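You operate a simulated robot arm through the tools that you are given. There is no shell and no other tool. Be economical: measure what you need, move in short steps, check, and stop when the job is done.

You run a simulated two-armed robot. Do the job below in one go: nothing can be reset, and whatever is moved stays where it is left.

Task
Coat the purple pad with glue and dry it under the fan.
Fine: lay it in the brown frame, use the blue dabber dipped in the glue tub and put it back, turn the fan at it, fan on and off after; leave the other pad and dabber. Set down upright: blue dabber. A coat counts when it lies all over at full strength: go over it till it gets no stronger.

The check looks at the end state, three seconds after you hand in, the way a careful person would. Anything else that was tipped, shoved, dropped, spilled or broken makes it a failure.

Robot
Two 7-joint arms with fingered hands on one trunk, on a base that drives. Base frame: it is fixed to the floor where the robot stands at the start and does not move with it; the origin is under the middle of the robot, x ahead of it, y to its left, z up; the surface under the hand at the start is at about z = 0.735. Lengths are in m, angles in degrees, forces in N, time in s.
The left shoulder is at the start at [0.07, 0.132, 1.092], the right one opposite. With the tool pointing down near the work surface each hand reaches from about 0.1 to 0.62 m from the robot's upright axis, wherever it stands, measured 20 degrees to its own side. Places, roughly: fan button [0.6, 0.3, 0.8]; fan head [0.7, 0.3, 0.9]; inside of the brown frame [0.4, 0.3, 0.7]. Payload 2.3 kg a hand.
The tool frame of a hand sits at the grasp point between the pads (the TCP): z along the fingers, y along the line on which they close. The tips reach 0.025 m beyond it. Largest opening 0.088 m; the body of the gripper starts 0.029 m behind the TCP. The gripper is a hand of 3 fingers: y runs from the thumb to the fingers, the wrist lies at [-0.013, -0.097, -0.162] in the tool frame, and closing takes about 1.5 s.
Orientation is that of the tool frame in the base frame, as a unit quaternion [w, x, y, z]. With the fingers straight down and the wrist toward the robot, the tool's x, y and z point along [0, 1, 0], [1, 0, 0] and [0, 0, -1] of the base frame.

Tools
- The arms move only by the tool play_rows. It takes "left_series", "right_series" or both (then of equal length, played together; a hand with none holds still); each is a list of rows, each a list of 7 numbers: the closure, from 0 (fully open) to 1 (shut), then the shift along the tool's x, y, z in m, then the turn, a rotation vector about the tool's x, y, z in degrees. In form: [[claw, tx, ty, tz, wx, wy, wz], ...]. A call has 1 to 10 rows; each row is the pose to reach, as a shift and turn from the pose commanded when the call began, along the tool's axes at that moment. A row lasts 0.2 s, in which the tool goes at most 0.05 m and 8.6 degrees; a call with a longer step from one row to the next is refused whole, and so is a gripper value outside its range. Where a pose cannot be reached the arm comes as near as it can. A force on the tool above 40 N (or 10 N above the force at the start of the call, whichever is more), or a blocked arm, ends the call early, and 0.2 s more pass. The fingers move at their own pace (about 0.108 m/s each) and stop on an object; they squeeze with about 32 N. The grip force told is the motor's: it shows also when the fingers shut on nothing. Time passes only in rows, and 0.2 s behind the last, so rows that repeat a pose let the fingers close. The reply holds the time, the measured pose of the TCP, the force on the tool along the base axes, the opening and the grip force, in the units named above and with some noise, with the torque about the TCP (base axes, N m) and any sound that the robot's microphone picked up.
- Cameras (640 x 400 px; columns grow to the right, rows downward): "scene" is now at [0.1301, 0.0261, 1.402]; the picture's right is [0.32, -0.95, 0.00], its down [-0.62, -0.21, -0.75] and it looks along [0.71, 0.24, -0.66] (base axes); focal length 252 px, centre (320, 200). "left" rides on the left gripper at [-0.058, -0.085, -0.099] in its tool frame; the picture's right is [-0.67, -0.35, 0.66], its down [0.69, -0.63, 0.37] and it looks along [0.28, 0.69, 0.66] (tool axes); focal length 261 px, centre (320, 200). "right" rides on the right gripper at [0.058, -0.085, -0.099] in its tool frame; the picture's right is [-0.67, 0.35, -0.66], its down [-0.69, -0.63, 0.37] and it looks along [-0.28, 0.69, 0.66] (tool axes); focal length 261 px, centre (320, 200). There is no depth. A picture from a camera that has moved, and an enlarged one, comes with that camera's place and axes in the base frame and with its lens.
- snapshot(camera): a new picture of that camera. The clock stands still meanwhile.
- lift_body(by): slides the trunk up (or, below 0, down) by that many m; the arms and the scene camera ride with it, the base frame stays. It gives what a move gives, with no picture.
- steer(legs): drives the robot by 1 to 6 legs, each [ahead, left, turn to the left] in m, m and degrees, along the robot's own axes; the way and the turn of a leg run together, so that a leg with both is an arc; at most 1.5 m and 180 degrees a leg. The arms and the cameras ride along, it lands a little off, and it stops where it bumps. It gives what a move gives.
- set_grasp(shape, hand): the hand has 3 fingers and takes this shape, open, in about a second: jaw (thumb against the fingers, like two jaws); tri (thumb and two fingers); tip (a fingertip pinch); poke (one finger out to press); point (the index stretched); flat (the hand flat); cup (the hand cupped); fist (a fist). The gripper value then closes the fingers along that shape, each until it touches; the sizes above hold for jaw. It gives what a move gives, with no picture.
- turn_head(pan, tilt): turns the head with the scene camera to pan (to the left, within 86 degrees either way) and tilt (down, from -29 to 69), counted from straight ahead of the robot. It gives what a move gives.
- inspect(camera, box): a new picture of the part [left, top, right, bottom] of that camera's present view, enlarged. The clock stands still meanwhile.
- sign_off(): hands the job in; it is judged then, once.

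Work in short steps. Places have to be worked out from the pictures, the camera data and where the tool is seen: move nearer, look again, correct. Check each grasp and each placing, and mend what went wrong. You have 120 turns and 108 pictures in all, those below and enlarged ones among them. Open the grippers and draw the arms clear of the work before you hand the job in, unless the task says otherwise; then end with one line.

The tools are called after ">>>" by a JSON object that holds its "op" and its "data". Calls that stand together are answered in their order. play_rows: Moves the arms, as the interface text tells. Its arguments: {"type":"object","properties":{"left_series":{"type":"array"},"right_series":{"type":"array"}},"required":[]} The other tools are called the same way: lift_body (by) slides the trunk up or down; set_grasp (shape, hand) gives the hand a shape; steer (legs) drives the base; turn_head (pan, tilt) turns the head that bears the scene camera; snapshot (camera) takes a picture; inspect (camera, box) takes an enlarged picture of a part of a camera's view; sign_off () hands the job in.

At the start:

```text
time_s: 0.0
left_ee_pos: [0.3575, 0.2782, 1.2131]
left_ee_rot: [0.0, 0.707, 0.707, -0.001]
left_contact_force: [-0.8, -0.6, -0.2]
left_moment: [-0.02, -0.01, -0.04]
left_finger_gap: 0.0878
left_finger_force: 0.1
left_shape: jaw
right_ee_pos: [0.4532, -0.0323, 1.2138]
right_ee_rot: [-0.001, 0.706, 0.708, 0.001]
right_contact_force: [-0.2, 0.5, 0.2]
right_moment: [0.01, 0.0, -0.03]
right_finger_gap: 0.0877
right_finger_force: 0.0
right_shape: jaw
trunk travel left (down, up): [-0.65, 0.19]
robot x, y, heading: [0.0019, -0.0012, 0.2]
head pan, tilt: [18.7, 41.3]
```

scene: 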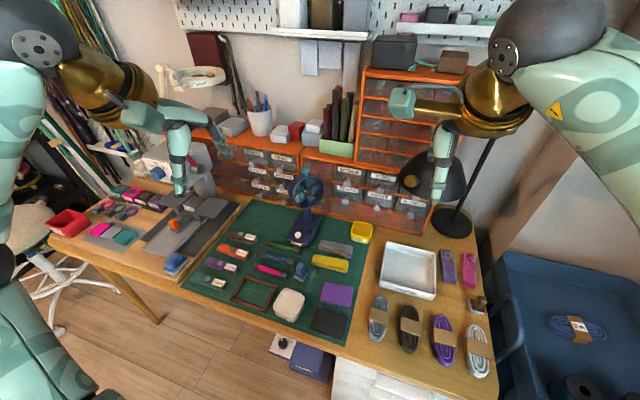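
right: 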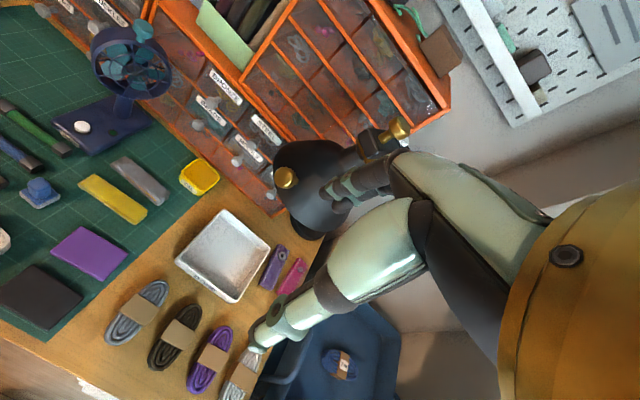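
left: 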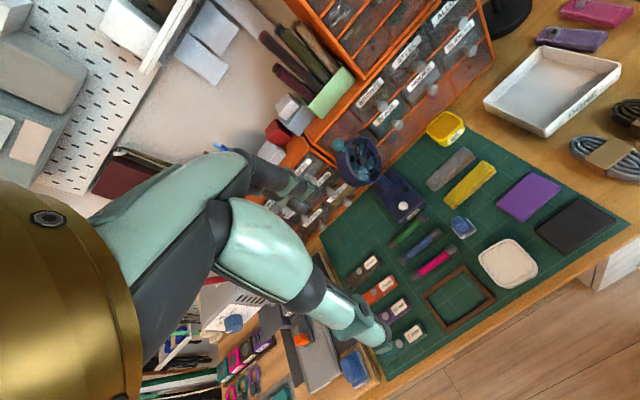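

The mat holds the frame, pads, fan and small items. I enlarge the work area to identify the dabbers, glue tub and fan.

>>> {"op": "inspect", "data": {"camera": "scene", "box": [180, 160, 380, 345]}}

>>> {"op": "inspect", "data": {"camera": "left", "box": [320, 100, 640, 350]}}

>>> {"op": "inspect", "data": {"camera": "right", "box": [0, 0, 260, 350]}}

```text
2.16 times, centred on (280, 252) of scene
camera zoom: at [0.1301, 0.0261, 1.402], right [0.32, -0.95, 0.0], down [-0.62, -0.21, -0.75], along [0.71, 0.24, -0.66], focal length 546 px, centre (406, 86)
```

zoom: 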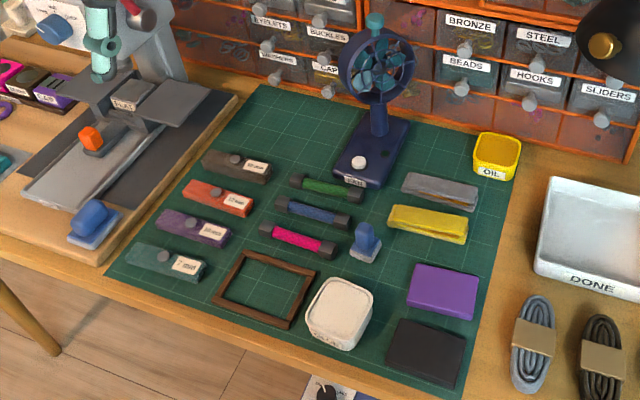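

```text
1.60 times, centred on (480, 225) of left
camera zoom: at [0.2739, 0.22, 1.3124], right [-0.35, -0.67, -0.65], down [-0.63, 0.68, -0.37], along [0.69, 0.28, -0.66], focal length 417 px, centre (64, 160)
```

zoom: 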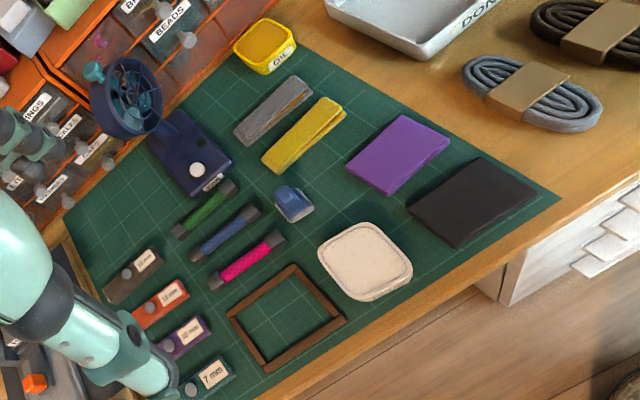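

```text
1.14 times, centred on (130, 175) of right
camera zoom: at [0.3671, 0.0252, 1.3123], right [0.35, -0.67, 0.65], down [-0.63, -0.69, -0.37], along [0.69, -0.28, -0.66], focal length 298 px, centre (537, 229)
```

zoom: 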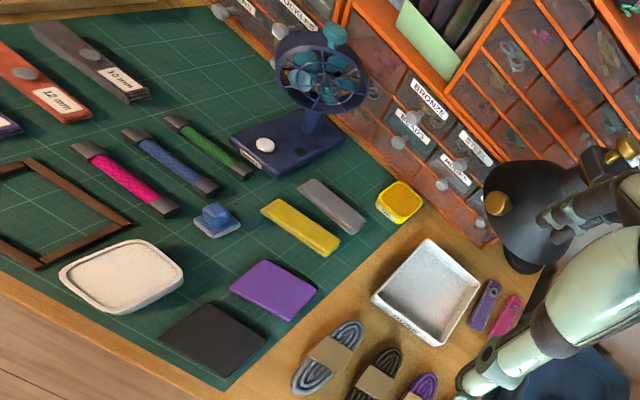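

I need to tell the two blue stamp-like objects apart (one on the mat, one on the board at the left) and read the tub's label, so I enlarge those parts.

>>> {"op": "inspect", "data": {"camera": "scene", "box": [265, 220, 345, 330]}}

>>> {"op": "inspect", "data": {"camera": "scene", "box": [40, 160, 240, 290]}}

>>> {"op": "inspect", "data": {"camera": "scene", "box": [270, 150, 350, 250]}}

```text
3.64 times, centred on (305, 275) of scene
camera zoom: at [0.1301, 0.0261, 1.402], right [0.32, -0.95, 0.0], down [-0.62, -0.21, -0.75], along [0.71, 0.24, -0.66], focal length 918 px, centre (374, -73)
```

zoom: 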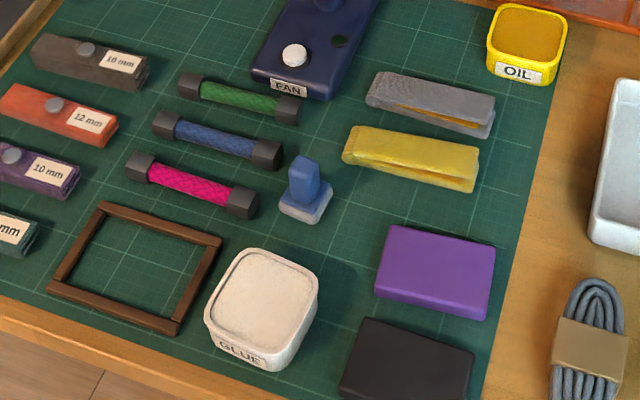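

```text
3.08 times, centred on (140, 225) of scene
camera zoom: at [0.1301, 0.0261, 1.402], right [0.32, -0.95, 0.0], down [-0.62, -0.21, -0.75], along [0.71, 0.24, -0.66], focal length 776 px, centre (874, 123)
```

zoom: 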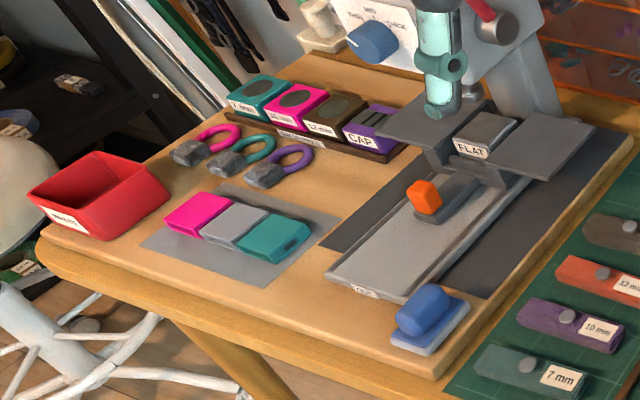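

```text
4.00 times, centred on (310, 200) of scene
camera zoom: at [0.1301, 0.0261, 1.402], right [0.32, -0.95, 0.0], down [-0.62, -0.21, -0.75], along [0.71, 0.24, -0.66], focal length 1009 px, centre (360, 200)
```

zoom: 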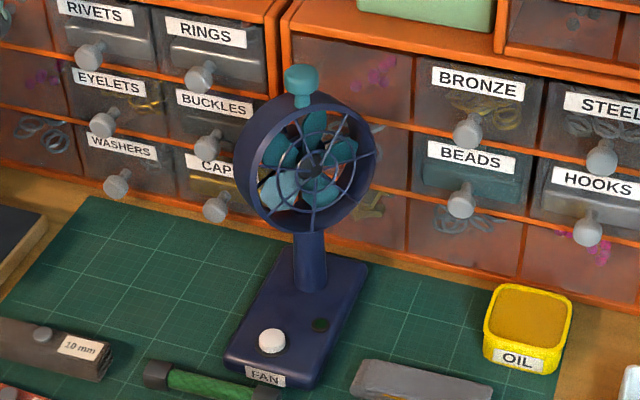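

The stamp-like tool by the glue looks like the blue dabber, but I zoom in further on both candidates and the rods to be sure.

>>> {"op": "inspect", "data": {"camera": "scene", "box": [155, 245, 195, 280]}}

>>> {"op": "inspect", "data": {"camera": "scene", "box": [255, 230, 315, 280]}}

>>> {"op": "inspect", "data": {"camera": "scene", "box": [300, 235, 360, 280]}}

```text
11.43 times, centred on (175, 262) of scene
camera zoom: at [0.1301, 0.0261, 1.402], right [0.32, -0.95, 0.0], down [-0.62, -0.21, -0.75], along [0.71, 0.24, -0.66], focal length 2884 px, centre (1977, -514)
```

zoom: 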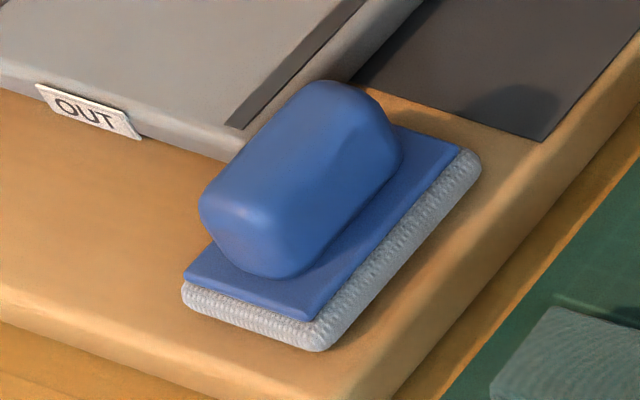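

```text
8.00 times, centred on (285, 255) of scene
camera zoom: at [0.1301, 0.0261, 1.402], right [0.32, -0.95, 0.0], down [-0.62, -0.21, -0.75], along [0.71, 0.24, -0.66], focal length 2019 px, centre (600, -240)
```

zoom: 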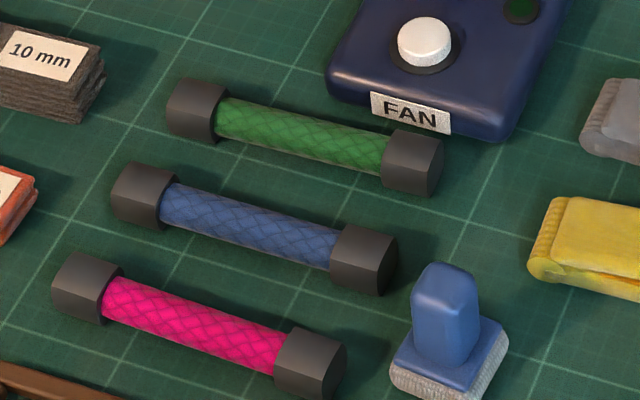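

```text
8.89 times, centred on (330, 258) of scene
camera zoom: at [0.1301, 0.0261, 1.402], right [0.32, -0.95, 0.0], down [-0.62, -0.21, -0.75], along [0.71, 0.24, -0.66], focal length 2243 px, centre (231, -311)
```

zoom: 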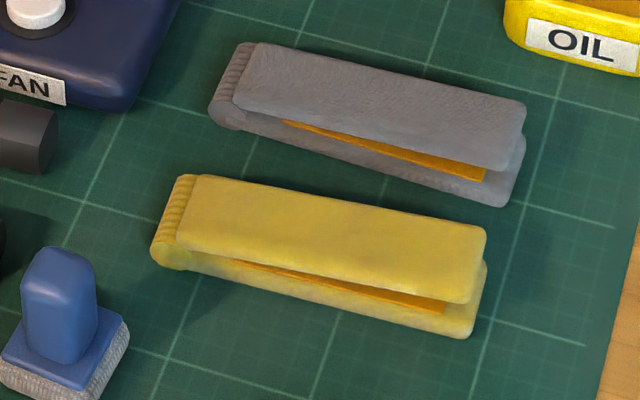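

Judged places: purple pad ≈ (0.48, 0.097), frame ≈ (0.41, 0.316), dabber ≈ (0.50, 0.21), glue tub ≈ (0.41, 0.21). I draw the right hand back and bring the left hand above the pad for a closer look.

>>> {"op": "play_rows", "data": {"left_series": [[0, -0.023, 0.015, 0.025, 0, 0, 0], [0, -0.046, 0.03, 0.05, 0, 0, 0], [0, -0.069, 0.045, 0.075, 0, 0, 0], [0, -0.092, 0.06, 0.1, 0, 0, 0], [0, -0.115, 0.075, 0.125, 0, 0, 0], [0, -0.138, 0.09, 0.15, 0, 0, 0], [0, -0.161, 0.105, 0.175, 0, 0, 0], [0, -0.181, 0.12, 0.2, 0, 0, 0], [0, -0.181, 0.12, 0.2, 0, 0, 0]], "right_series": [[0, -0.015, -0.02, 0, 0, 0, 0], [0, -0.03, -0.04, 0, 0, 0, 0], [0, -0.045, -0.06, 0, 0, 0, 0], [0, -0.06, -0.08, 0, 0, 0, 0], [0, -0.075, -0.1, 0, 0, 0, 0], [0, -0.09, -0.12, 0, 0, 0, 0], [0, -0.105, -0.14, 0, 0, 0, 0], [0, -0.12, -0.15, 0, 0, 0, 0], [0, -0.12, -0.15, 0, 0, 0, 0]]}}

>>> {"op": "snapshot", "data": {"camera": "left"}}

>>> {"op": "snapshot", "data": {"camera": "scene"}}

```text
time_s: 2.0
left_ee_pos: [0.4784, 0.098, 1.0113]
left_ee_rot: [0.0, 0.707, 0.707, -0.001]
left_contact_force: [0.0, 0.7, -0.3]
left_moment: [-0.01, -0.03, -0.03]
left_finger_gap: 0.0877
left_finger_force: 0.0
left_shape: jaw
right_ee_pos: [0.3032, -0.1519, 1.2122]
right_ee_rot: [0.0, 0.706, 0.708, 0.001]
right_contact_force: [-0.1, -0.1, -0.8]
right_moment: [-0.06, -0.02, -0.03]
right_finger_gap: 0.0878
right_finger_force: 0.0
right_shape: jaw
trunk travel left (down, up): [-0.65, 0.19]
robot x, y, heading: [0.0011, -0.002, 0.1]
head pan, tilt: [18.7, 41.3]
```

```text
95 pictures are left
camera left: at [0.3933, 0.04, 1.1095], right [-0.35, -0.67, -0.65], down [-0.63, 0.68, -0.37], along [0.69, 0.28, -0.66], focal length 261 px, centre (320, 200)
```

left: 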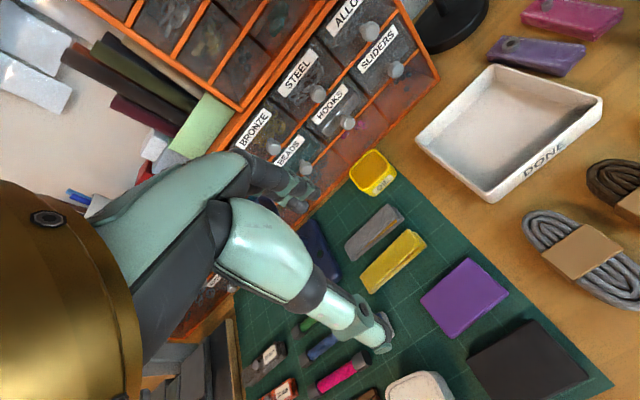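

```text
94 pictures are left
camera scene: at [0.1298, 0.0268, 1.402], right [0.32, -0.95, 0.0], down [-0.62, -0.21, -0.75], along [0.71, 0.24, -0.66], focal length 252 px, centre (320, 200)
```

scene: 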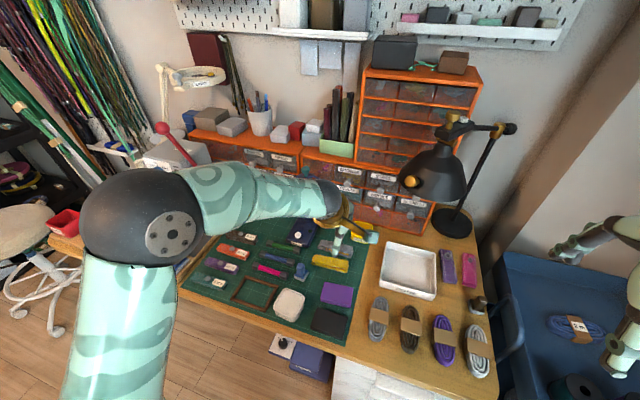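

The pad's left-camera position agrees at ≈ (0.476, 0.093). I enlarge it to measure size and orientation.

>>> {"op": "inspect", "data": {"camera": "left", "box": [400, 240, 530, 360]}}

>>> {"op": "inspect", "data": {"camera": "scene", "box": [220, 260, 300, 315]}}

>>> {"op": "inspect", "data": {"camera": "scene", "box": [305, 275, 365, 320]}}

```text
3.33 times, centred on (465, 300) of left
camera zoom: at [0.3933, 0.04, 1.1095], right [-0.35, -0.67, -0.65], down [-0.63, 0.68, -0.37], along [0.69, 0.28, -0.66], focal length 869 px, centre (-163, -133)
```

zoom: 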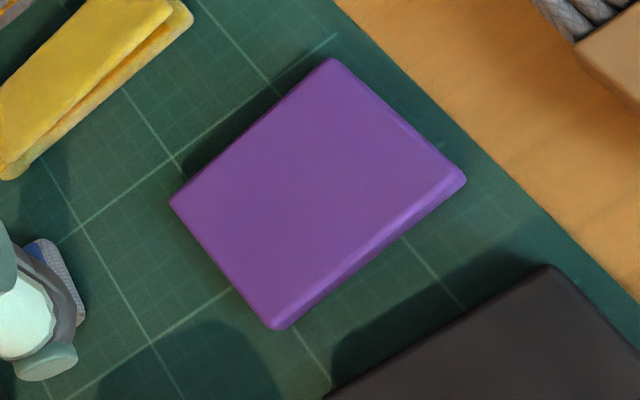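

```text
7.27 times, centred on (260, 288) of scene
camera zoom: at [0.1298, 0.0268, 1.402], right [0.32, -0.95, 0.0], down [-0.62, -0.21, -0.75], along [0.71, 0.24, -0.66], focal length 1835 px, centre (756, -436)
```

zoom: 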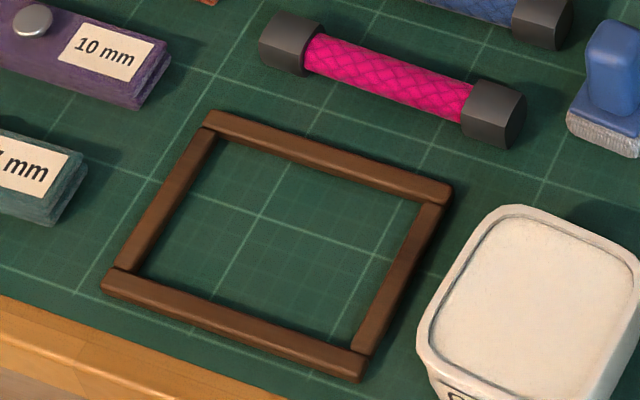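

```text
8.89 times, centred on (335, 298) of scene
camera zoom: at [0.1298, 0.0268, 1.402], right [0.32, -0.95, 0.0], down [-0.62, -0.21, -0.75], along [0.71, 0.24, -0.66], focal length 2243 px, centre (187, -667)
```

zoom: 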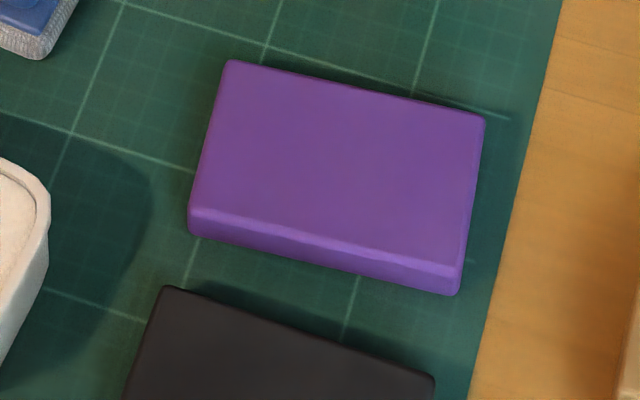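

The pad measures about 0.083 x 0.052 m, centred at (0.4795, 0.0955), turned about +5°, with its top at z ≈ 0.749. The frame's inside is about 0.090 x 0.0595, centred at (0.410, 0.3137). I lower the partly closed hand over the pad, turned by 5°.

>>> {"op": "play_rows", "data": {"left_series": [[0.2, -0.001, 0, 0.04, 0, 0, -1], [0.2, -0.002, 0.001, 0.08, 0, 0, -3], [0.2, -0.0025, 0.001, 0.12, 0, 0, -5.2], [0.2, -0.0025, 0.001, 0.16, 0, 0, -5.2], [0.2, -0.0025, 0.001, 0.19, 0, 0, -5.2], [0.2, -0.0025, 0.001, 0.216, 0, 0, -5.2], [0.2, -0.0025, 0.001, 0.216, 0, 0, -5.2]]}}

>>> {"op": "snapshot", "data": {"camera": "left"}}

>>> {"op": "inspect", "data": {"camera": "scene", "box": [270, 200, 400, 340]}}

```text
time_s: 3.6
left_ee_pos: [0.4794, 0.0959, 0.7967]
left_ee_rot: [0.0, 0.674, 0.739, -0.001]
left_contact_force: [0.2, -0.1, 0.1]
left_moment: [0.01, -0.03, -0.05]
left_finger_gap: 0.0706
left_finger_force: 0.0
left_shape: jaw
right_ee_pos: [0.3031, -0.1528, 1.2129]
right_ee_rot: [-0.001, 0.706, 0.708, 0.0]
right_contact_force: [0.6, -0.6, 0.0]
right_moment: [0.0, -0.02, 0.01]
right_finger_gap: 0.0876
right_finger_force: 0.0
right_shape: jaw
trunk travel left (down, up): [-0.65, 0.19]
robot x, y, heading: [0.0027, 0.0007, 0.0]
head pan, tilt: [18.7, 41.3]
```

```text
90 pictures are left
camera left: at [0.4001, 0.0309, 0.8961], right [-0.29, -0.7, -0.66], down [-0.69, 0.62, -0.37], along [0.67, 0.35, -0.66], focal length 261 px, centre (320, 200)
```

left: 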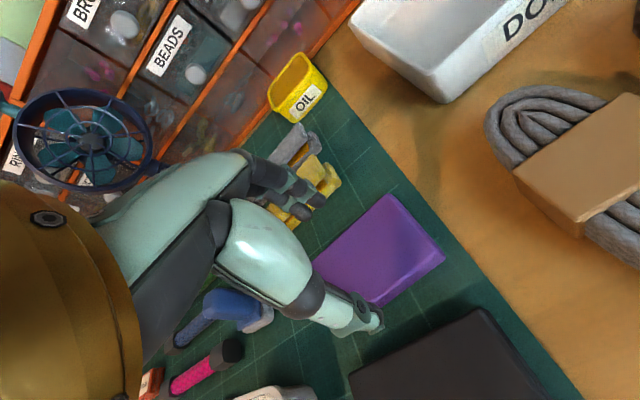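

```text
2.86 times, centred on (335, 270) of scene
camera zoom: at [0.13, 0.0257, 1.402], right [0.32, -0.95, 0.0], down [-0.62, -0.21, -0.75], along [0.71, 0.24, -0.66], focal length 721 px, centre (277, 0)
```

zoom: 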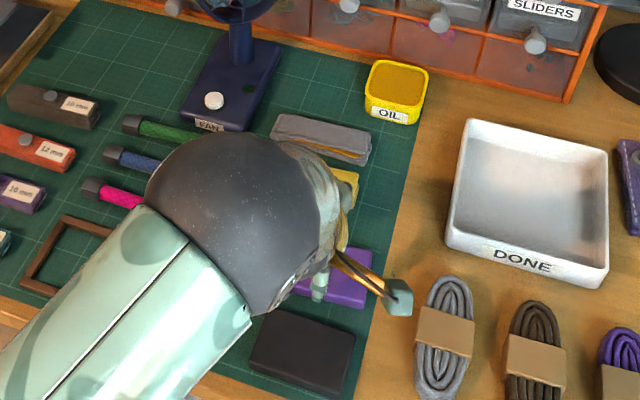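

The fingers straddle the pad: thumb on the near edge, fingers on the far edge. I lower to about 5 mm below the pad top and close.

>>> {"op": "play_rows", "data": {"left_series": [[0.2, 0, 0, 0.015, 0, 0, 0], [0.2, 0, 0, 0.0275, 0, 0, 0], [0.2, 0, 0, 0.0275, 0, 0, 0], [0.6, 0, 0, 0.0275, 0, 0, 0], [1, 0, 0, 0.0275, 0, 0, 0], [1, 0, 0, 0.0275, 0, 0, 0], [1, 0, 0, 0.0275, 0, 0, 0], [1, 0, 0, 0.0275, 0, 0, 0], [1, 0, 0, 0.0275, 0, 0, 0]]}}

>>> {"op": "inspect", "data": {"camera": "left", "box": [220, 140, 480, 380]}}

```text
time_s: 5.6
left_ee_pos: [0.4814, 0.0944, 0.772]
left_ee_rot: [0.001, 0.674, 0.739, 0.001]
left_contact_force: [1.3, -0.3, 4.2]
left_moment: [-0.01, 0.01, 0.01]
left_finger_gap: 0.0065
left_finger_force: 32.3
left_shape: jaw
right_ee_pos: [0.3024, -0.1534, 1.2133]
right_ee_rot: [-0.001, 0.707, 0.708, 0.0]
right_contact_force: [-0.5, 0.2, 0.4]
right_moment: [0.04, 0.01, 0.0]
right_finger_gap: 0.0876
right_finger_force: 0.1
right_shape: jaw
trunk travel left (down, up): [-0.65, 0.19]
robot x, y, heading: [-0.0057, 0.0022, -0.3]
head pan, tilt: [18.7, 41.3]
```

```text
1.67 times, centred on (350, 260) of left
camera zoom: at [0.401, 0.0288, 0.8708], right [-0.29, -0.7, -0.66], down [-0.69, 0.62, -0.37], along [0.67, 0.35, -0.66], focal length 434 px, centre (270, 100)
```

zoom: 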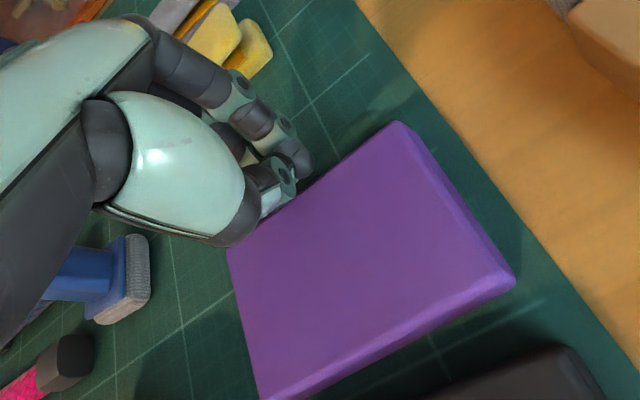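

The fingers shut on nothing (gap 0.0065) — they slipped over the pad's edge. I open, lift a little and look where the pad lies now.

>>> {"op": "play_rows", "data": {"left_series": [[1, 0, 0, -0.02, 0, 0, 0], [0.2, 0, 0, -0.06, 0, 0, 0], [0.2, 0, 0, -0.1, 0, 0, 0], [0.2, 0.03, 0, -0.14, 0, 0, 0], [0.2, 0.07, 0, -0.16, 0, 0, 0], [0.2, 0.11, 0, -0.17, 0, 0, 0], [0.2, 0.15, 0, -0.17, 0, 0, 0], [0.2, 0.15, 0, -0.17, 0, 0, 0]]}}

>>> {"op": "snapshot", "data": {"camera": "left"}}

>>> {"op": "inspect", "data": {"camera": "scene", "box": [285, 225, 375, 335]}}

```text
time_s: 7.4
left_ee_pos: [0.4649, 0.2434, 0.9405]
left_ee_rot: [-0.001, 0.674, 0.739, 0.0]
left_contact_force: [0.0, -0.8, -0.4]
left_moment: [-0.01, 0.0, -0.01]
left_finger_gap: 0.0701
left_finger_force: 0.0
left_shape: jaw
right_ee_pos: [0.3029, -0.1543, 1.214]
right_ee_rot: [-0.002, 0.707, 0.707, 0.002]
right_contact_force: [-0.1, 0.2, -0.9]
right_moment: [0.03, -0.01, -0.01]
right_finger_gap: 0.0876
right_finger_force: 0.0
right_shape: jaw
trunk travel left (down, up): [-0.65, 0.19]
robot x, y, heading: [-0.0015, -0.0001, 0.0]
head pan, tilt: [18.7, 41.3]
```

```text
87 pictures are left
camera left: at [0.3849, 0.1774, 1.0399], right [-0.29, -0.7, -0.66], down [-0.69, 0.62, -0.37], along [0.66, 0.35, -0.66], focal length 261 px, centre (320, 200)
```

left: 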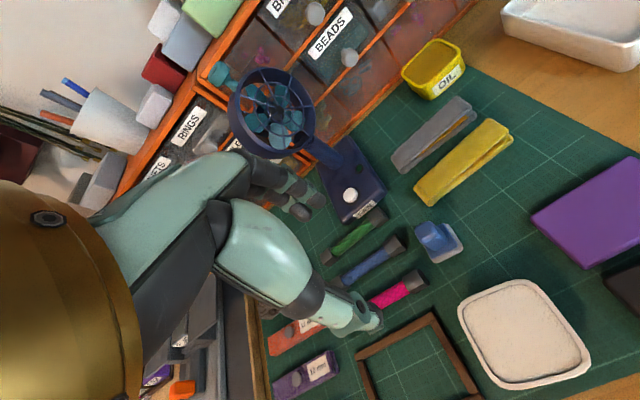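

```text
3.64 times, centred on (330, 280) of scene
camera zoom: at [0.1303, 0.025, 1.402], right [0.32, -0.95, 0.0], down [-0.62, -0.21, -0.75], along [0.71, 0.24, -0.66], focal length 918 px, centre (284, -91)
```

zoom: 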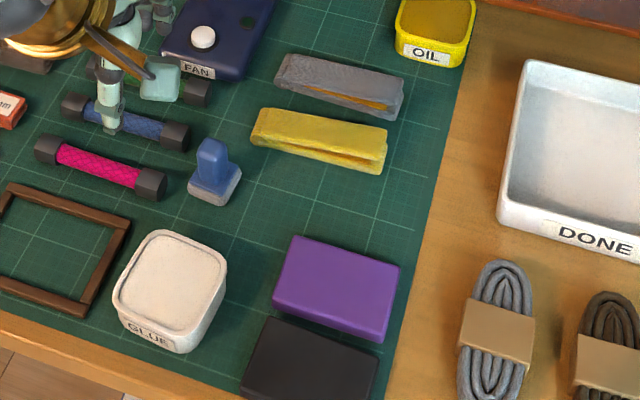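

The pad was pushed about 25 mm toward the robot and the black pad about 15 mm as well (originally its far edge was at x ≈ 0.425). I look closely at both; I'll nudge the black pad back later.

>>> {"op": "inspect", "data": {"camera": "scene", "box": [300, 280, 375, 345]}}

```text
6.15 times, centred on (338, 312) of scene
camera zoom: at [0.1303, 0.025, 1.402], right [0.32, -0.95, 0.0], down [-0.62, -0.21, -0.75], along [0.71, 0.24, -0.66], focal length 1553 px, centre (212, -492)
```

zoom: 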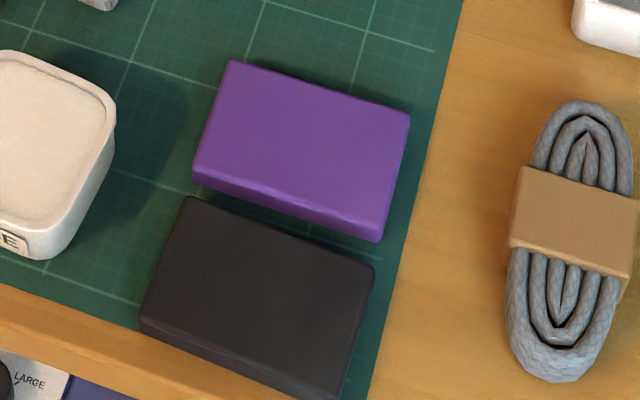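

The purple pad is now centred at ≈ (0.453, 0.092), nearly square to the axes, with a 16 mm gap to the black pad. I return above it, offset so the thumb goes into the gap, and check before descending.

>>> {"op": "play_rows", "data": {"left_series": [[0.16, -0.04, -0.004, 0.0, 0, 0, 1], [0.16, -0.08, -0.009, 0.02, 0, 0, 3], [0.16, -0.12, -0.014, 0.05, 0, 0, 4.2], [0.16, -0.15, -0.0178, 0.085, 0, 0, 4.2], [0.16, -0.1501, -0.0178, 0.12, 0, 0, 4.2], [0.16, -0.1501, -0.0178, 0.148, 0, 0, 4.2], [0.16, -0.1501, -0.0178, 0.148, 0, 0, 4.2]]}}

>>> {"op": "inspect", "data": {"camera": "left", "box": [220, 140, 480, 380]}}

>>> {"op": "inspect", "data": {"camera": "scene", "box": [290, 250, 375, 335]}}

>>> {"op": "snapshot", "data": {"camera": "right"}}

```text
refused: row 3 steps farther than a row can; nothing moved
```

```text
1.67 times, centred on (350, 260) of left
camera zoom: at [0.3849, 0.1774, 1.0399], right [-0.29, -0.7, -0.66], down [-0.69, 0.62, -0.37], along [0.66, 0.35, -0.66], focal length 434 px, centre (270, 100)
```

zoom: 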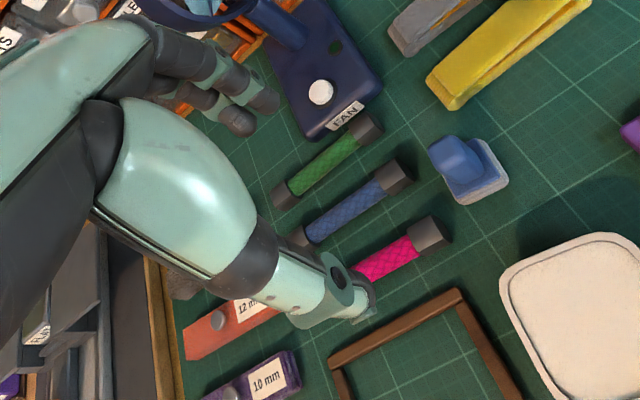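

```text
4.71 times, centred on (332, 292) of scene
camera zoom: at [0.1303, 0.025, 1.402], right [0.32, -0.95, 0.0], down [-0.62, -0.21, -0.75], along [0.71, 0.24, -0.66], focal length 1188 px, centre (261, -235)
```

zoom: 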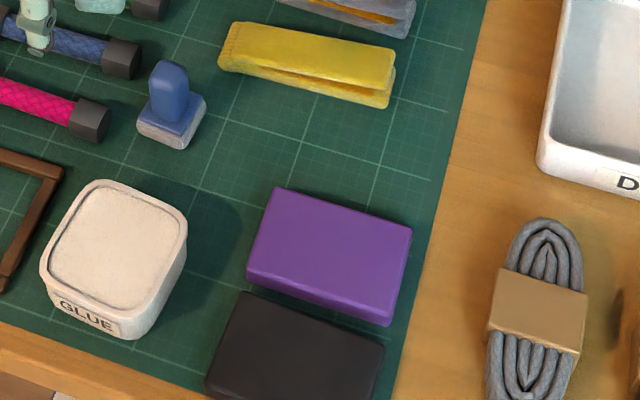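

```text
82 pictures are left
camera right: at [0.2176, -0.0965, 1.3119], right [0.35, -0.67, 0.65], down [-0.63, -0.69, -0.37], along [0.69, -0.28, -0.66], focal length 261 px, centre (320, 200)
```

right: 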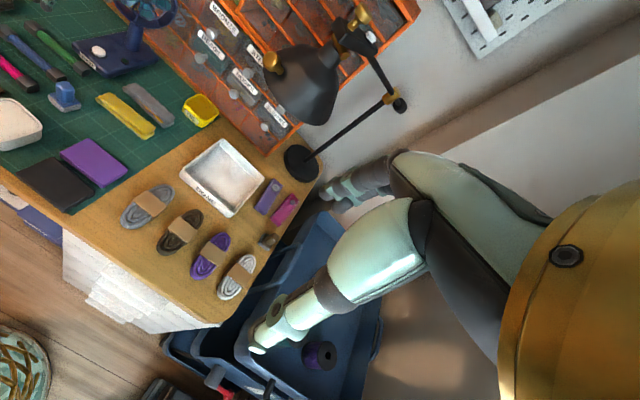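

The move was refused for step size (hand unchanged). I repeat it with smaller steps.

>>> {"op": "play_rows", "data": {"left_series": [[0.16, -0.035, -0.004, 0.0, 0, 0, 1], [0.16, -0.075, -0.008, 0.01, 0, 0, 2], [0.16, -0.115, -0.013, 0.03, 0, 0, 3.5], [0.16, -0.145, -0.017, 0.06, 0, 0, 4.2], [0.16, -0.1501, -0.0178, 0.1, 0, 0, 4.2], [0.16, -0.1501, -0.0178, 0.13, 0, 0, 4.2], [0.16, -0.1501, -0.0178, 0.15, 0, 0, 4.2], [0.16, -0.1501, -0.0178, 0.15, 0, 0, 4.2]]}}

>>> {"op": "inspect", "data": {"camera": "left", "box": [220, 140, 480, 380]}}

```text
time_s: 9.2
left_ee_pos: [0.4607, 0.0911, 0.7888]
left_ee_rot: [0.0, 0.7, 0.714, -0.001]
left_contact_force: [0.1, 0.5, -1.2]
left_moment: [0.0, -0.03, 0.02]
left_finger_gap: 0.0739
left_finger_force: 0.0
left_shape: jaw
right_ee_pos: [0.3024, -0.1536, 1.2126]
right_ee_rot: [0.0, 0.706, 0.708, 0.001]
right_contact_force: [-1.2, 0.0, 0.2]
right_moment: [0.02, -0.02, -0.02]
right_finger_gap: 0.0877
right_finger_force: 0.1
right_shape: jaw
trunk travel left (down, up): [-0.65, 0.19]
robot x, y, heading: [-0.0012, 0.002, 0.0]
head pan, tilt: [18.7, 41.3]
```

```text
1.67 times, centred on (350, 260) of left
camera zoom: at [0.3767, 0.0319, 0.8878], right [-0.34, -0.68, -0.65], down [-0.64, 0.67, -0.37], along [0.69, 0.3, -0.66], focal length 434 px, centre (270, 100)
```

zoom: 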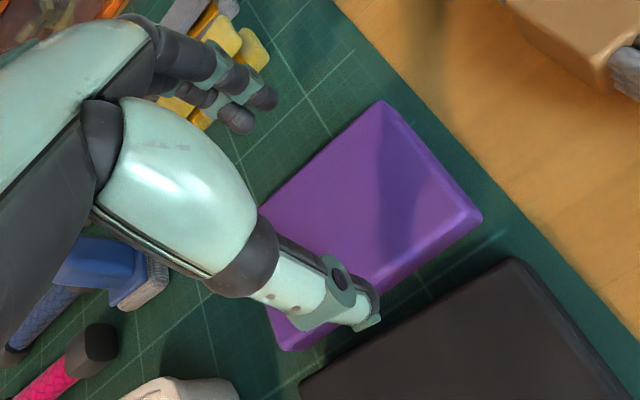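

From this view the thumb looks close to landing on the black pad's edge. I check from the scene camera.

>>> {"op": "inspect", "data": {"camera": "scene", "box": [300, 265, 370, 325]}}

```text
6.67 times, centred on (335, 295) of scene
camera zoom: at [0.13, 0.0258, 1.402], right [0.32, -0.95, 0.0], down [-0.62, -0.21, -0.75], along [0.71, 0.24, -0.66], focal length 1682 px, centre (220, -433)
```

zoom: 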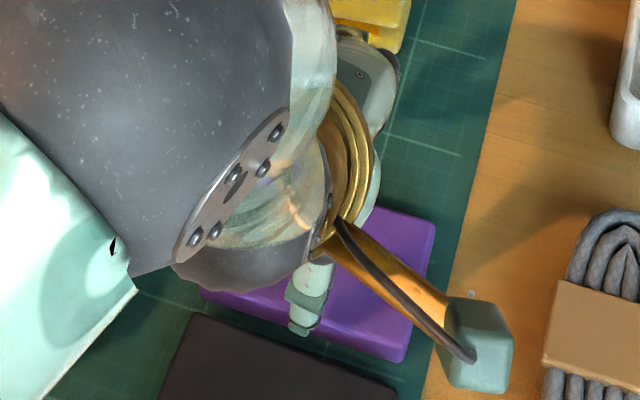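

The thumb is nominally within the gap but hugs the black pad. I shift 2 mm ahead and 2 mm left of... centre, then descend in two steps, watching force.

>>> {"op": "play_rows", "data": {"left_series": [[0.16, 0.001, 0.002, 0.005, 0, 0, 0], [0.16, 0.001, 0.002, 0.014, 0, 0, 0], [0.16, 0.001, 0.002, 0.018, 0, 0, 0], [0.16, 0.001, 0.002, 0.018, 0, 0, 0]]}}

>>> {"op": "inspect", "data": {"camera": "left", "box": [270, 220, 430, 360]}}

```text
time_s: 10.2
left_ee_pos: [0.463, 0.0925, 0.7713]
left_ee_rot: [0.001, 0.7, 0.714, 0.0]
left_contact_force: [0.2, -0.6, 1.6]
left_moment: [0.0, 0.07, 0.04]
left_finger_gap: 0.074
left_finger_force: 0.1
left_shape: jaw
right_ee_pos: [0.302, -0.1523, 1.2126]
right_ee_rot: [0.0, 0.707, 0.707, -0.001]
right_contact_force: [-1.1, 0.8, 0.3]
right_moment: [-0.01, -0.03, -0.01]
right_finger_gap: 0.0876
right_finger_force: 0.0
right_shape: jaw
trunk travel left (down, up): [-0.65, 0.19]
robot x, y, heading: [0.0006, -0.0017, -0.0]
head pan, tilt: [18.7, 41.3]
```

```text
2.86 times, centred on (350, 290) of left
camera zoom: at [0.38, 0.0328, 0.8709], right [-0.34, -0.68, -0.65], down [-0.64, 0.67, -0.37], along [0.69, 0.3, -0.66], focal length 745 px, centre (234, -57)
```

zoom: 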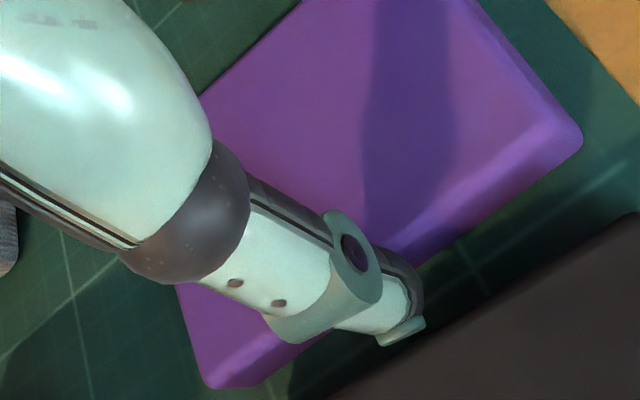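

The tip is just entering the gap beside the black pad. I shift 2 mm ahead and go down another 7 mm.

>>> {"op": "play_rows", "data": {"left_series": [[0.16, 0, 0.002, 0, 0, 0, 0], [0.16, 0, 0.002, 0.004, 0, 0, 0], [0.16, 0, 0.002, 0.007, 0, 0, 0], [0.16, 0, 0.002, 0.007, 0, 0, 0]]}}

>>> {"op": "inspect", "data": {"camera": "left", "box": [270, 220, 430, 360]}}

```text
time_s: 11.2
left_ee_pos: [0.4665, 0.0939, 0.7658]
left_ee_rot: [0.0, 0.7, 0.714, -0.001]
left_contact_force: [-2.8, -0.4, 1.6]
left_moment: [0.01, 0.14, 0.02]
left_finger_gap: 0.074
left_finger_force: 0.0
left_shape: jaw
right_ee_pos: [0.3008, -0.1545, 1.214]
right_ee_rot: [-0.001, 0.707, 0.707, 0.0]
right_contact_force: [0.3, 0.0, -0.1]
right_moment: [0.0, 0.03, 0.03]
right_finger_gap: 0.0876
right_finger_force: 0.1
right_shape: jaw
trunk travel left (down, up): [-0.65, 0.19]
robot x, y, heading: [0.0029, 0.0007, 0.1]
head pan, tilt: [18.7, 41.3]
```

```text
2.86 times, centred on (350, 290) of left
camera zoom: at [0.3821, 0.0336, 0.8642], right [-0.34, -0.68, -0.66], down [-0.64, 0.67, -0.37], along [0.69, 0.3, -0.66], focal length 745 px, centre (234, -57)
```

zoom: 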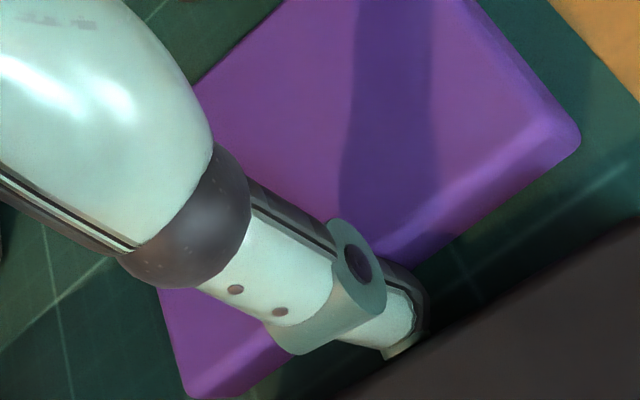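

The thumb is down in the gap, touching the pad's near edge (tips at z ≈ 0.741). I close.

>>> {"op": "play_rows", "data": {"left_series": [[0.25, 0, 0.002, 0, 0, 0, 0], [0.35, 0, 0.004, 0, 0, 0, 0], [0.5, 0, 0.004, 0, 0, 0, 0], [0.7, 0, 0.004, 0, 0, 0, 0], [1, 0, 0.004, 0, 0, 0, 0], [1, 0, 0.004, 0, 0, 0, 0], [1, 0, 0.004, 0, 0, 0, 0], [1, 0, 0.004, 0, 0, 0, 0]]}}

>>> {"op": "inspect", "data": {"camera": "left", "box": [220, 140, 480, 380]}}

```text
time_s: 13.0
left_ee_pos: [0.4705, 0.0939, 0.7639]
left_ee_rot: [0.0, 0.7, 0.714, -0.001]
left_contact_force: [-0.3, -0.6, -0.1]
left_moment: [0.01, 0.01, 0.03]
left_finger_gap: 0.0487
left_finger_force: 32.0
left_shape: jaw
right_ee_pos: [0.3022, -0.1522, 1.2128]
right_ee_rot: [-0.001, 0.706, 0.708, 0.001]
right_contact_force: [-0.4, 0.2, -0.6]
right_moment: [0.0, 0.01, 0.0]
right_finger_gap: 0.0876
right_finger_force: 0.1
right_shape: jaw
trunk travel left (down, up): [-0.65, 0.19]
robot x, y, heading: [-0.0006, 0.003, -0.1]
head pan, tilt: [18.7, 41.3]
```

```text
1.67 times, centred on (350, 260) of left
camera zoom: at [0.3862, 0.0344, 0.8641], right [-0.34, -0.68, -0.65], down [-0.64, 0.67, -0.37], along [0.69, 0.3, -0.66], focal length 434 px, centre (270, 100)
```

zoom: 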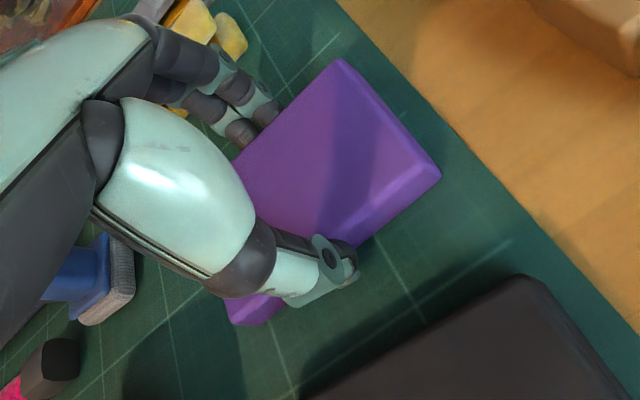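

The pad is held (gap 0.0487) clear of the black one. To leave more of it protruding below the fingertips for the frame, I reopen slightly, rise 4 mm and regrip.

>>> {"op": "play_rows", "data": {"left_series": [[0.3, 0, 0, 0, 0, 0, 0], [0.3, 0, 0, 0, 0, 0, 0], [0.3, 0, 0, -0.0035, 0, 0, 0], [0.5, 0, 0, -0.0035, 0, 0, 0], [1, 0, 0, -0.0035, 0, 0, 0], [1, 0, 0, -0.0035, 0, 0, 0], [1, 0, 0, -0.0035, 0, 0, 0], [1, 0, 0, -0.0035, 0, 0, 0], [1, 0, 0, -0.03, 0, 0, 0], [1, 0, 0, -0.06, 0, 0, 0]]}}

>>> {"op": "inspect", "data": {"camera": "left", "box": [220, 140, 480, 380]}}

>>> {"op": "inspect", "data": {"camera": "scene", "box": [290, 245, 375, 335]}}

```text
time_s: 15.2
left_ee_pos: [0.4672, 0.0932, 0.8243]
left_ee_rot: [0.001, 0.701, 0.713, 0.0]
left_contact_force: [-0.9, -0.5, 0.4]
left_moment: [-0.01, -0.01, 0.02]
left_finger_gap: 0.0484
left_finger_force: 32.0
left_shape: jaw
right_ee_pos: [0.3022, -0.1534, 1.2132]
right_ee_rot: [0.0, 0.706, 0.708, 0.0]
right_contact_force: [0.2, -0.3, -0.2]
right_moment: [-0.04, -0.05, -0.01]
right_finger_gap: 0.0878
right_finger_force: 0.1
right_shape: jaw
trunk travel left (down, up): [-0.65, 0.19]
robot x, y, heading: [0.0032, 0.0017, 0.1]
head pan, tilt: [18.7, 41.3]
```

```text
1.67 times, centred on (350, 260) of left
camera zoom: at [0.3831, 0.0348, 0.9236], right [-0.34, -0.68, -0.65], down [-0.64, 0.67, -0.37], along [0.69, 0.3, -0.66], focal length 434 px, centre (270, 100)
```

zoom: 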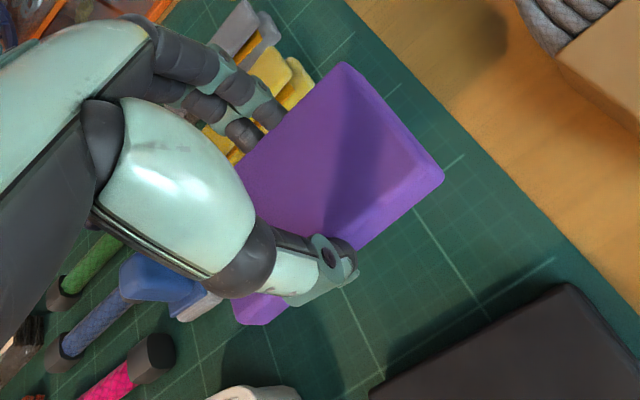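

```text
4.44 times, centred on (332, 290) of scene
camera zoom: at [0.1295, 0.0256, 1.402], right [0.32, -0.95, 0.0], down [-0.62, -0.21, -0.75], along [0.71, 0.24, -0.66], focal length 1122 px, centre (264, -200)
```

zoom: 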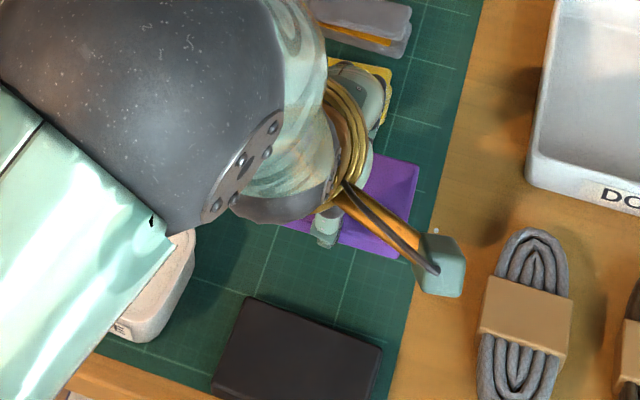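

The pad is held level, its centre about 2 mm to +y of the TCP. I carry it over the frame at height.

>>> {"op": "play_rows", "data": {"left_series": [[1, 0, 0, -0.04, 0, 0, 0], [1, 0.03, -0.008, -0.06, 0, 0, 0], [1, 0.07, -0.018, -0.06, 0, 0, 0.5], [1, 0.11, -0.027, -0.06, 0, 0, 1], [1, 0.15, -0.037, -0.06, 0, 0, 1], [1, 0.19, -0.047, -0.06, 0, 0, 1], [1, 0.2195, -0.0535, -0.05, 0, 0, 1], [1, 0.2195, -0.0535, -0.02, 0, 0, 1], [1, 0.2195, -0.0535, -0.0, 0, 0, 1], [1, 0.2195, -0.0535, -0.0, 0, 0, 1]]}}

>>> {"op": "snapshot", "data": {"camera": "left"}}

>>> {"op": "inspect", "data": {"camera": "scene", "box": [215, 255, 315, 325]}}

```text
time_s: 17.4
left_ee_pos: [0.415, 0.3115, 0.8231]
left_ee_rot: [0.0, 0.707, 0.708, -0.001]
left_contact_force: [0.4, 0.5, -1.1]
left_moment: [-0.01, -0.03, -0.06]
left_finger_gap: 0.0479
left_finger_force: 31.9
left_shape: jaw
right_ee_pos: [0.3022, -0.153, 1.2133]
right_ee_rot: [-0.001, 0.706, 0.708, 0.001]
right_contact_force: [0.2, 0.2, -0.6]
right_moment: [0.02, 0.0, -0.04]
right_finger_gap: 0.0875
right_finger_force: 0.1
right_shape: jaw
trunk travel left (down, up): [-0.65, 0.19]
robot x, y, heading: [-0.0013, 0.0022, 0.0]
head pan, tilt: [18.7, 41.3]
```

```text
74 pictures are left
camera left: at [0.3298, 0.2538, 0.9217], right [-0.35, -0.67, -0.65], down [-0.63, 0.68, -0.37], along [0.69, 0.28, -0.66], focal length 261 px, centre (320, 200)
```

left: 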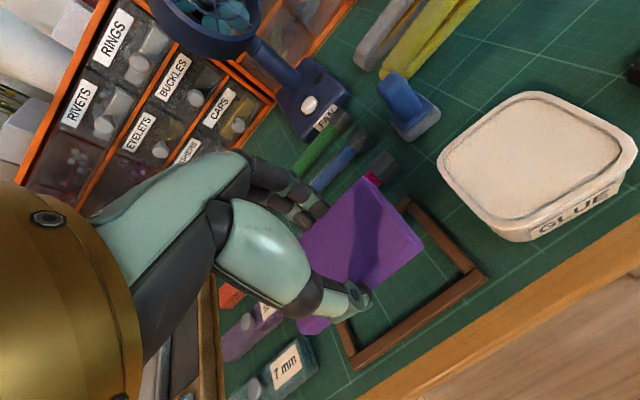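

```text
5.71 times, centred on (265, 290) of scene
camera zoom: at [0.1299, 0.026, 1.402], right [0.32, -0.95, 0.0], down [-0.62, -0.21, -0.75], along [0.71, 0.24, -0.66], focal length 1442 px, centre (634, -314)
```

zoom: 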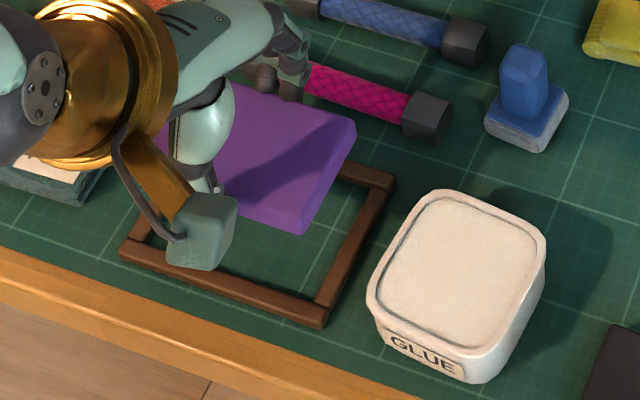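

The pad may have tilted or slipped a bit in the grip; I take a closer look from the hand camera.

>>> {"op": "inspect", "data": {"camera": "left", "box": [270, 150, 500, 390]}}

```text
1.67 times, centred on (385, 270) of left
camera zoom: at [0.3298, 0.2538, 0.9217], right [-0.35, -0.67, -0.65], down [-0.63, 0.68, -0.37], along [0.69, 0.28, -0.66], focal length 434 px, centre (212, 83)
```

zoom: 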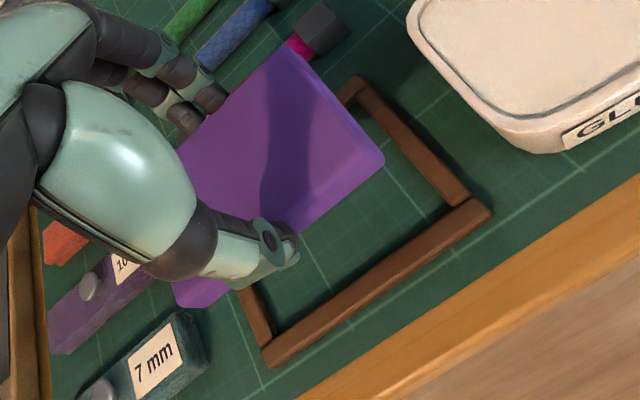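

The pad hasn't slipped. I align with the frame (TCP ≈ 0.4105, 0.3155) and come down to just above it for a visual check.

>>> {"op": "play_rows", "data": {"left_series": [[1, 0.002, -0.0025, 0.01, 0, 0, 0], [1, 0.004, -0.0045, 0.025, 0, 0, 0], [1, 0.004, -0.0045, 0.036, 0, 0, 0], [1, 0.004, -0.0045, 0.036, 0, 0, 0]]}}

>>> {"op": "inspect", "data": {"camera": "left", "box": [270, 150, 500, 390]}}

>>> {"op": "inspect", "data": {"camera": "scene", "box": [225, 260, 295, 315]}}

```text
time_s: 18.4
left_ee_pos: [0.4108, 0.3139, 0.787]
left_ee_rot: [0.001, 0.707, 0.708, 0.0]
left_contact_force: [0.3, -0.1, -0.1]
left_moment: [0.03, -0.01, 0.02]
left_finger_gap: 0.0482
left_finger_force: 31.8
left_shape: jaw
right_ee_pos: [0.304, -0.1531, 1.2135]
right_ee_rot: [0.0, 0.706, 0.708, 0.002]
right_contact_force: [0.8, 1.0, -0.6]
right_moment: [-0.01, 0.04, 0.0]
right_finger_gap: 0.0876
right_finger_force: 0.1
right_shape: jaw
trunk travel left (down, up): [-0.65, 0.19]
robot x, y, heading: [0.0003, -0.0008, 0.1]
head pan, tilt: [18.7, 41.3]
```

```text
1.67 times, centred on (385, 270) of left
camera zoom: at [0.3258, 0.2564, 0.8867], right [-0.35, -0.67, -0.65], down [-0.63, 0.68, -0.37], along [0.69, 0.29, -0.66], focal length 434 px, centre (212, 83)
```

zoom: 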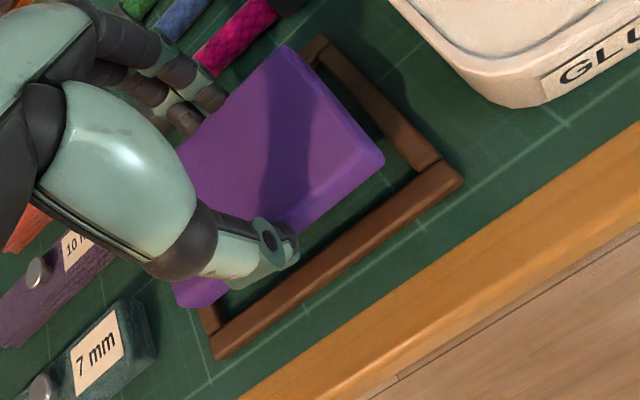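

```text
7.27 times, centred on (260, 288) of scene
camera zoom: at [0.1302, 0.026, 1.402], right [0.32, -0.95, 0.0], down [-0.62, -0.21, -0.75], along [0.71, 0.24, -0.66], focal length 1835 px, centre (756, -436)
```

zoom: 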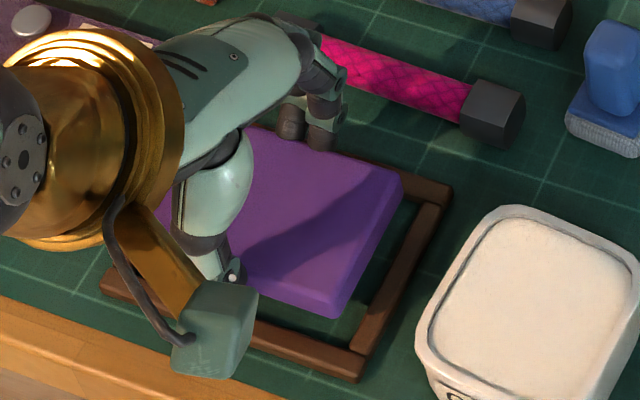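

Pad end vs frame inner edge: about 2–3 mm clearance to the right, so I shift 1 mm left and 1 mm back and lower until the fingertips reach the frame top.

>>> {"op": "play_rows", "data": {"left_series": [[1, 0.001, -0.001, 0.005, 0, 0, 0], [1, 0.001, -0.001, 0.009, 0, 0, 0], [1, 0.001, -0.001, 0.013, 0, 0, 0], [1, 0.001, -0.001, 0.016, 0, 0, 0], [1, 0.001, -0.001, 0.016, 0, 0, 0]]}}

>>> {"op": "inspect", "data": {"camera": "left", "box": [270, 150, 500, 390]}}

>>> {"op": "inspect", "data": {"camera": "scene", "box": [225, 260, 295, 315]}}

```text
time_s: 19.6
left_ee_pos: [0.4082, 0.3172, 0.7736]
left_ee_rot: [0.002, 0.706, 0.708, 0.002]
left_contact_force: [3.9, 2.8, 11.8]
left_moment: [0.11, 0.25, 0.06]
left_finger_gap: 0.0488
left_finger_force: 31.3
left_shape: jaw
right_ee_pos: [0.3025, -0.1537, 1.2134]
right_ee_rot: [-0.001, 0.707, 0.707, 0.001]
right_contact_force: [-0.2, 0.4, -0.5]
right_moment: [0.0, 0.02, 0.0]
right_finger_gap: 0.0876
right_finger_force: 0.1
right_shape: jaw
trunk travel left (down, up): [-0.65, 0.19]
robot x, y, heading: [0.0014, 0.001, -0.3]
head pan, tilt: [18.7, 41.3]
```

```text
1.67 times, centred on (385, 270) of left
camera zoom: at [0.3219, 0.2581, 0.8729], right [-0.35, -0.67, -0.66], down [-0.63, 0.68, -0.37], along [0.7, 0.29, -0.66], focal length 434 px, centre (212, 83)
```

zoom: 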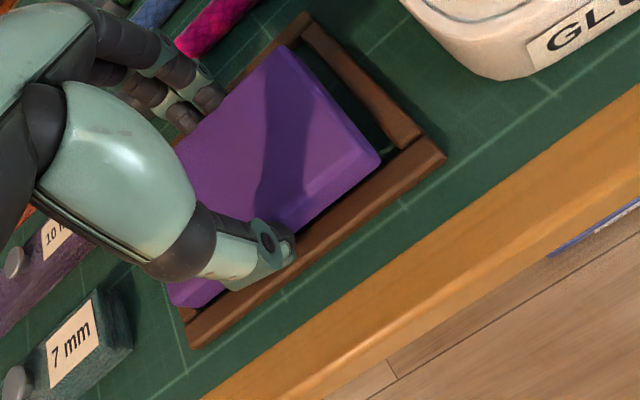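

```text
7.27 times, centred on (260, 288) of scene
camera zoom: at [0.1288, 0.0248, 1.4023], right [0.32, -0.95, 0.0], down [-0.62, -0.21, -0.75], along [0.71, 0.24, -0.66], focal length 1835 px, centre (756, -436)
```

zoom: 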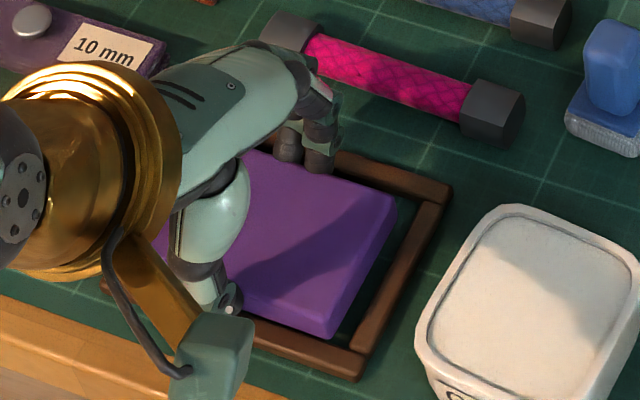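

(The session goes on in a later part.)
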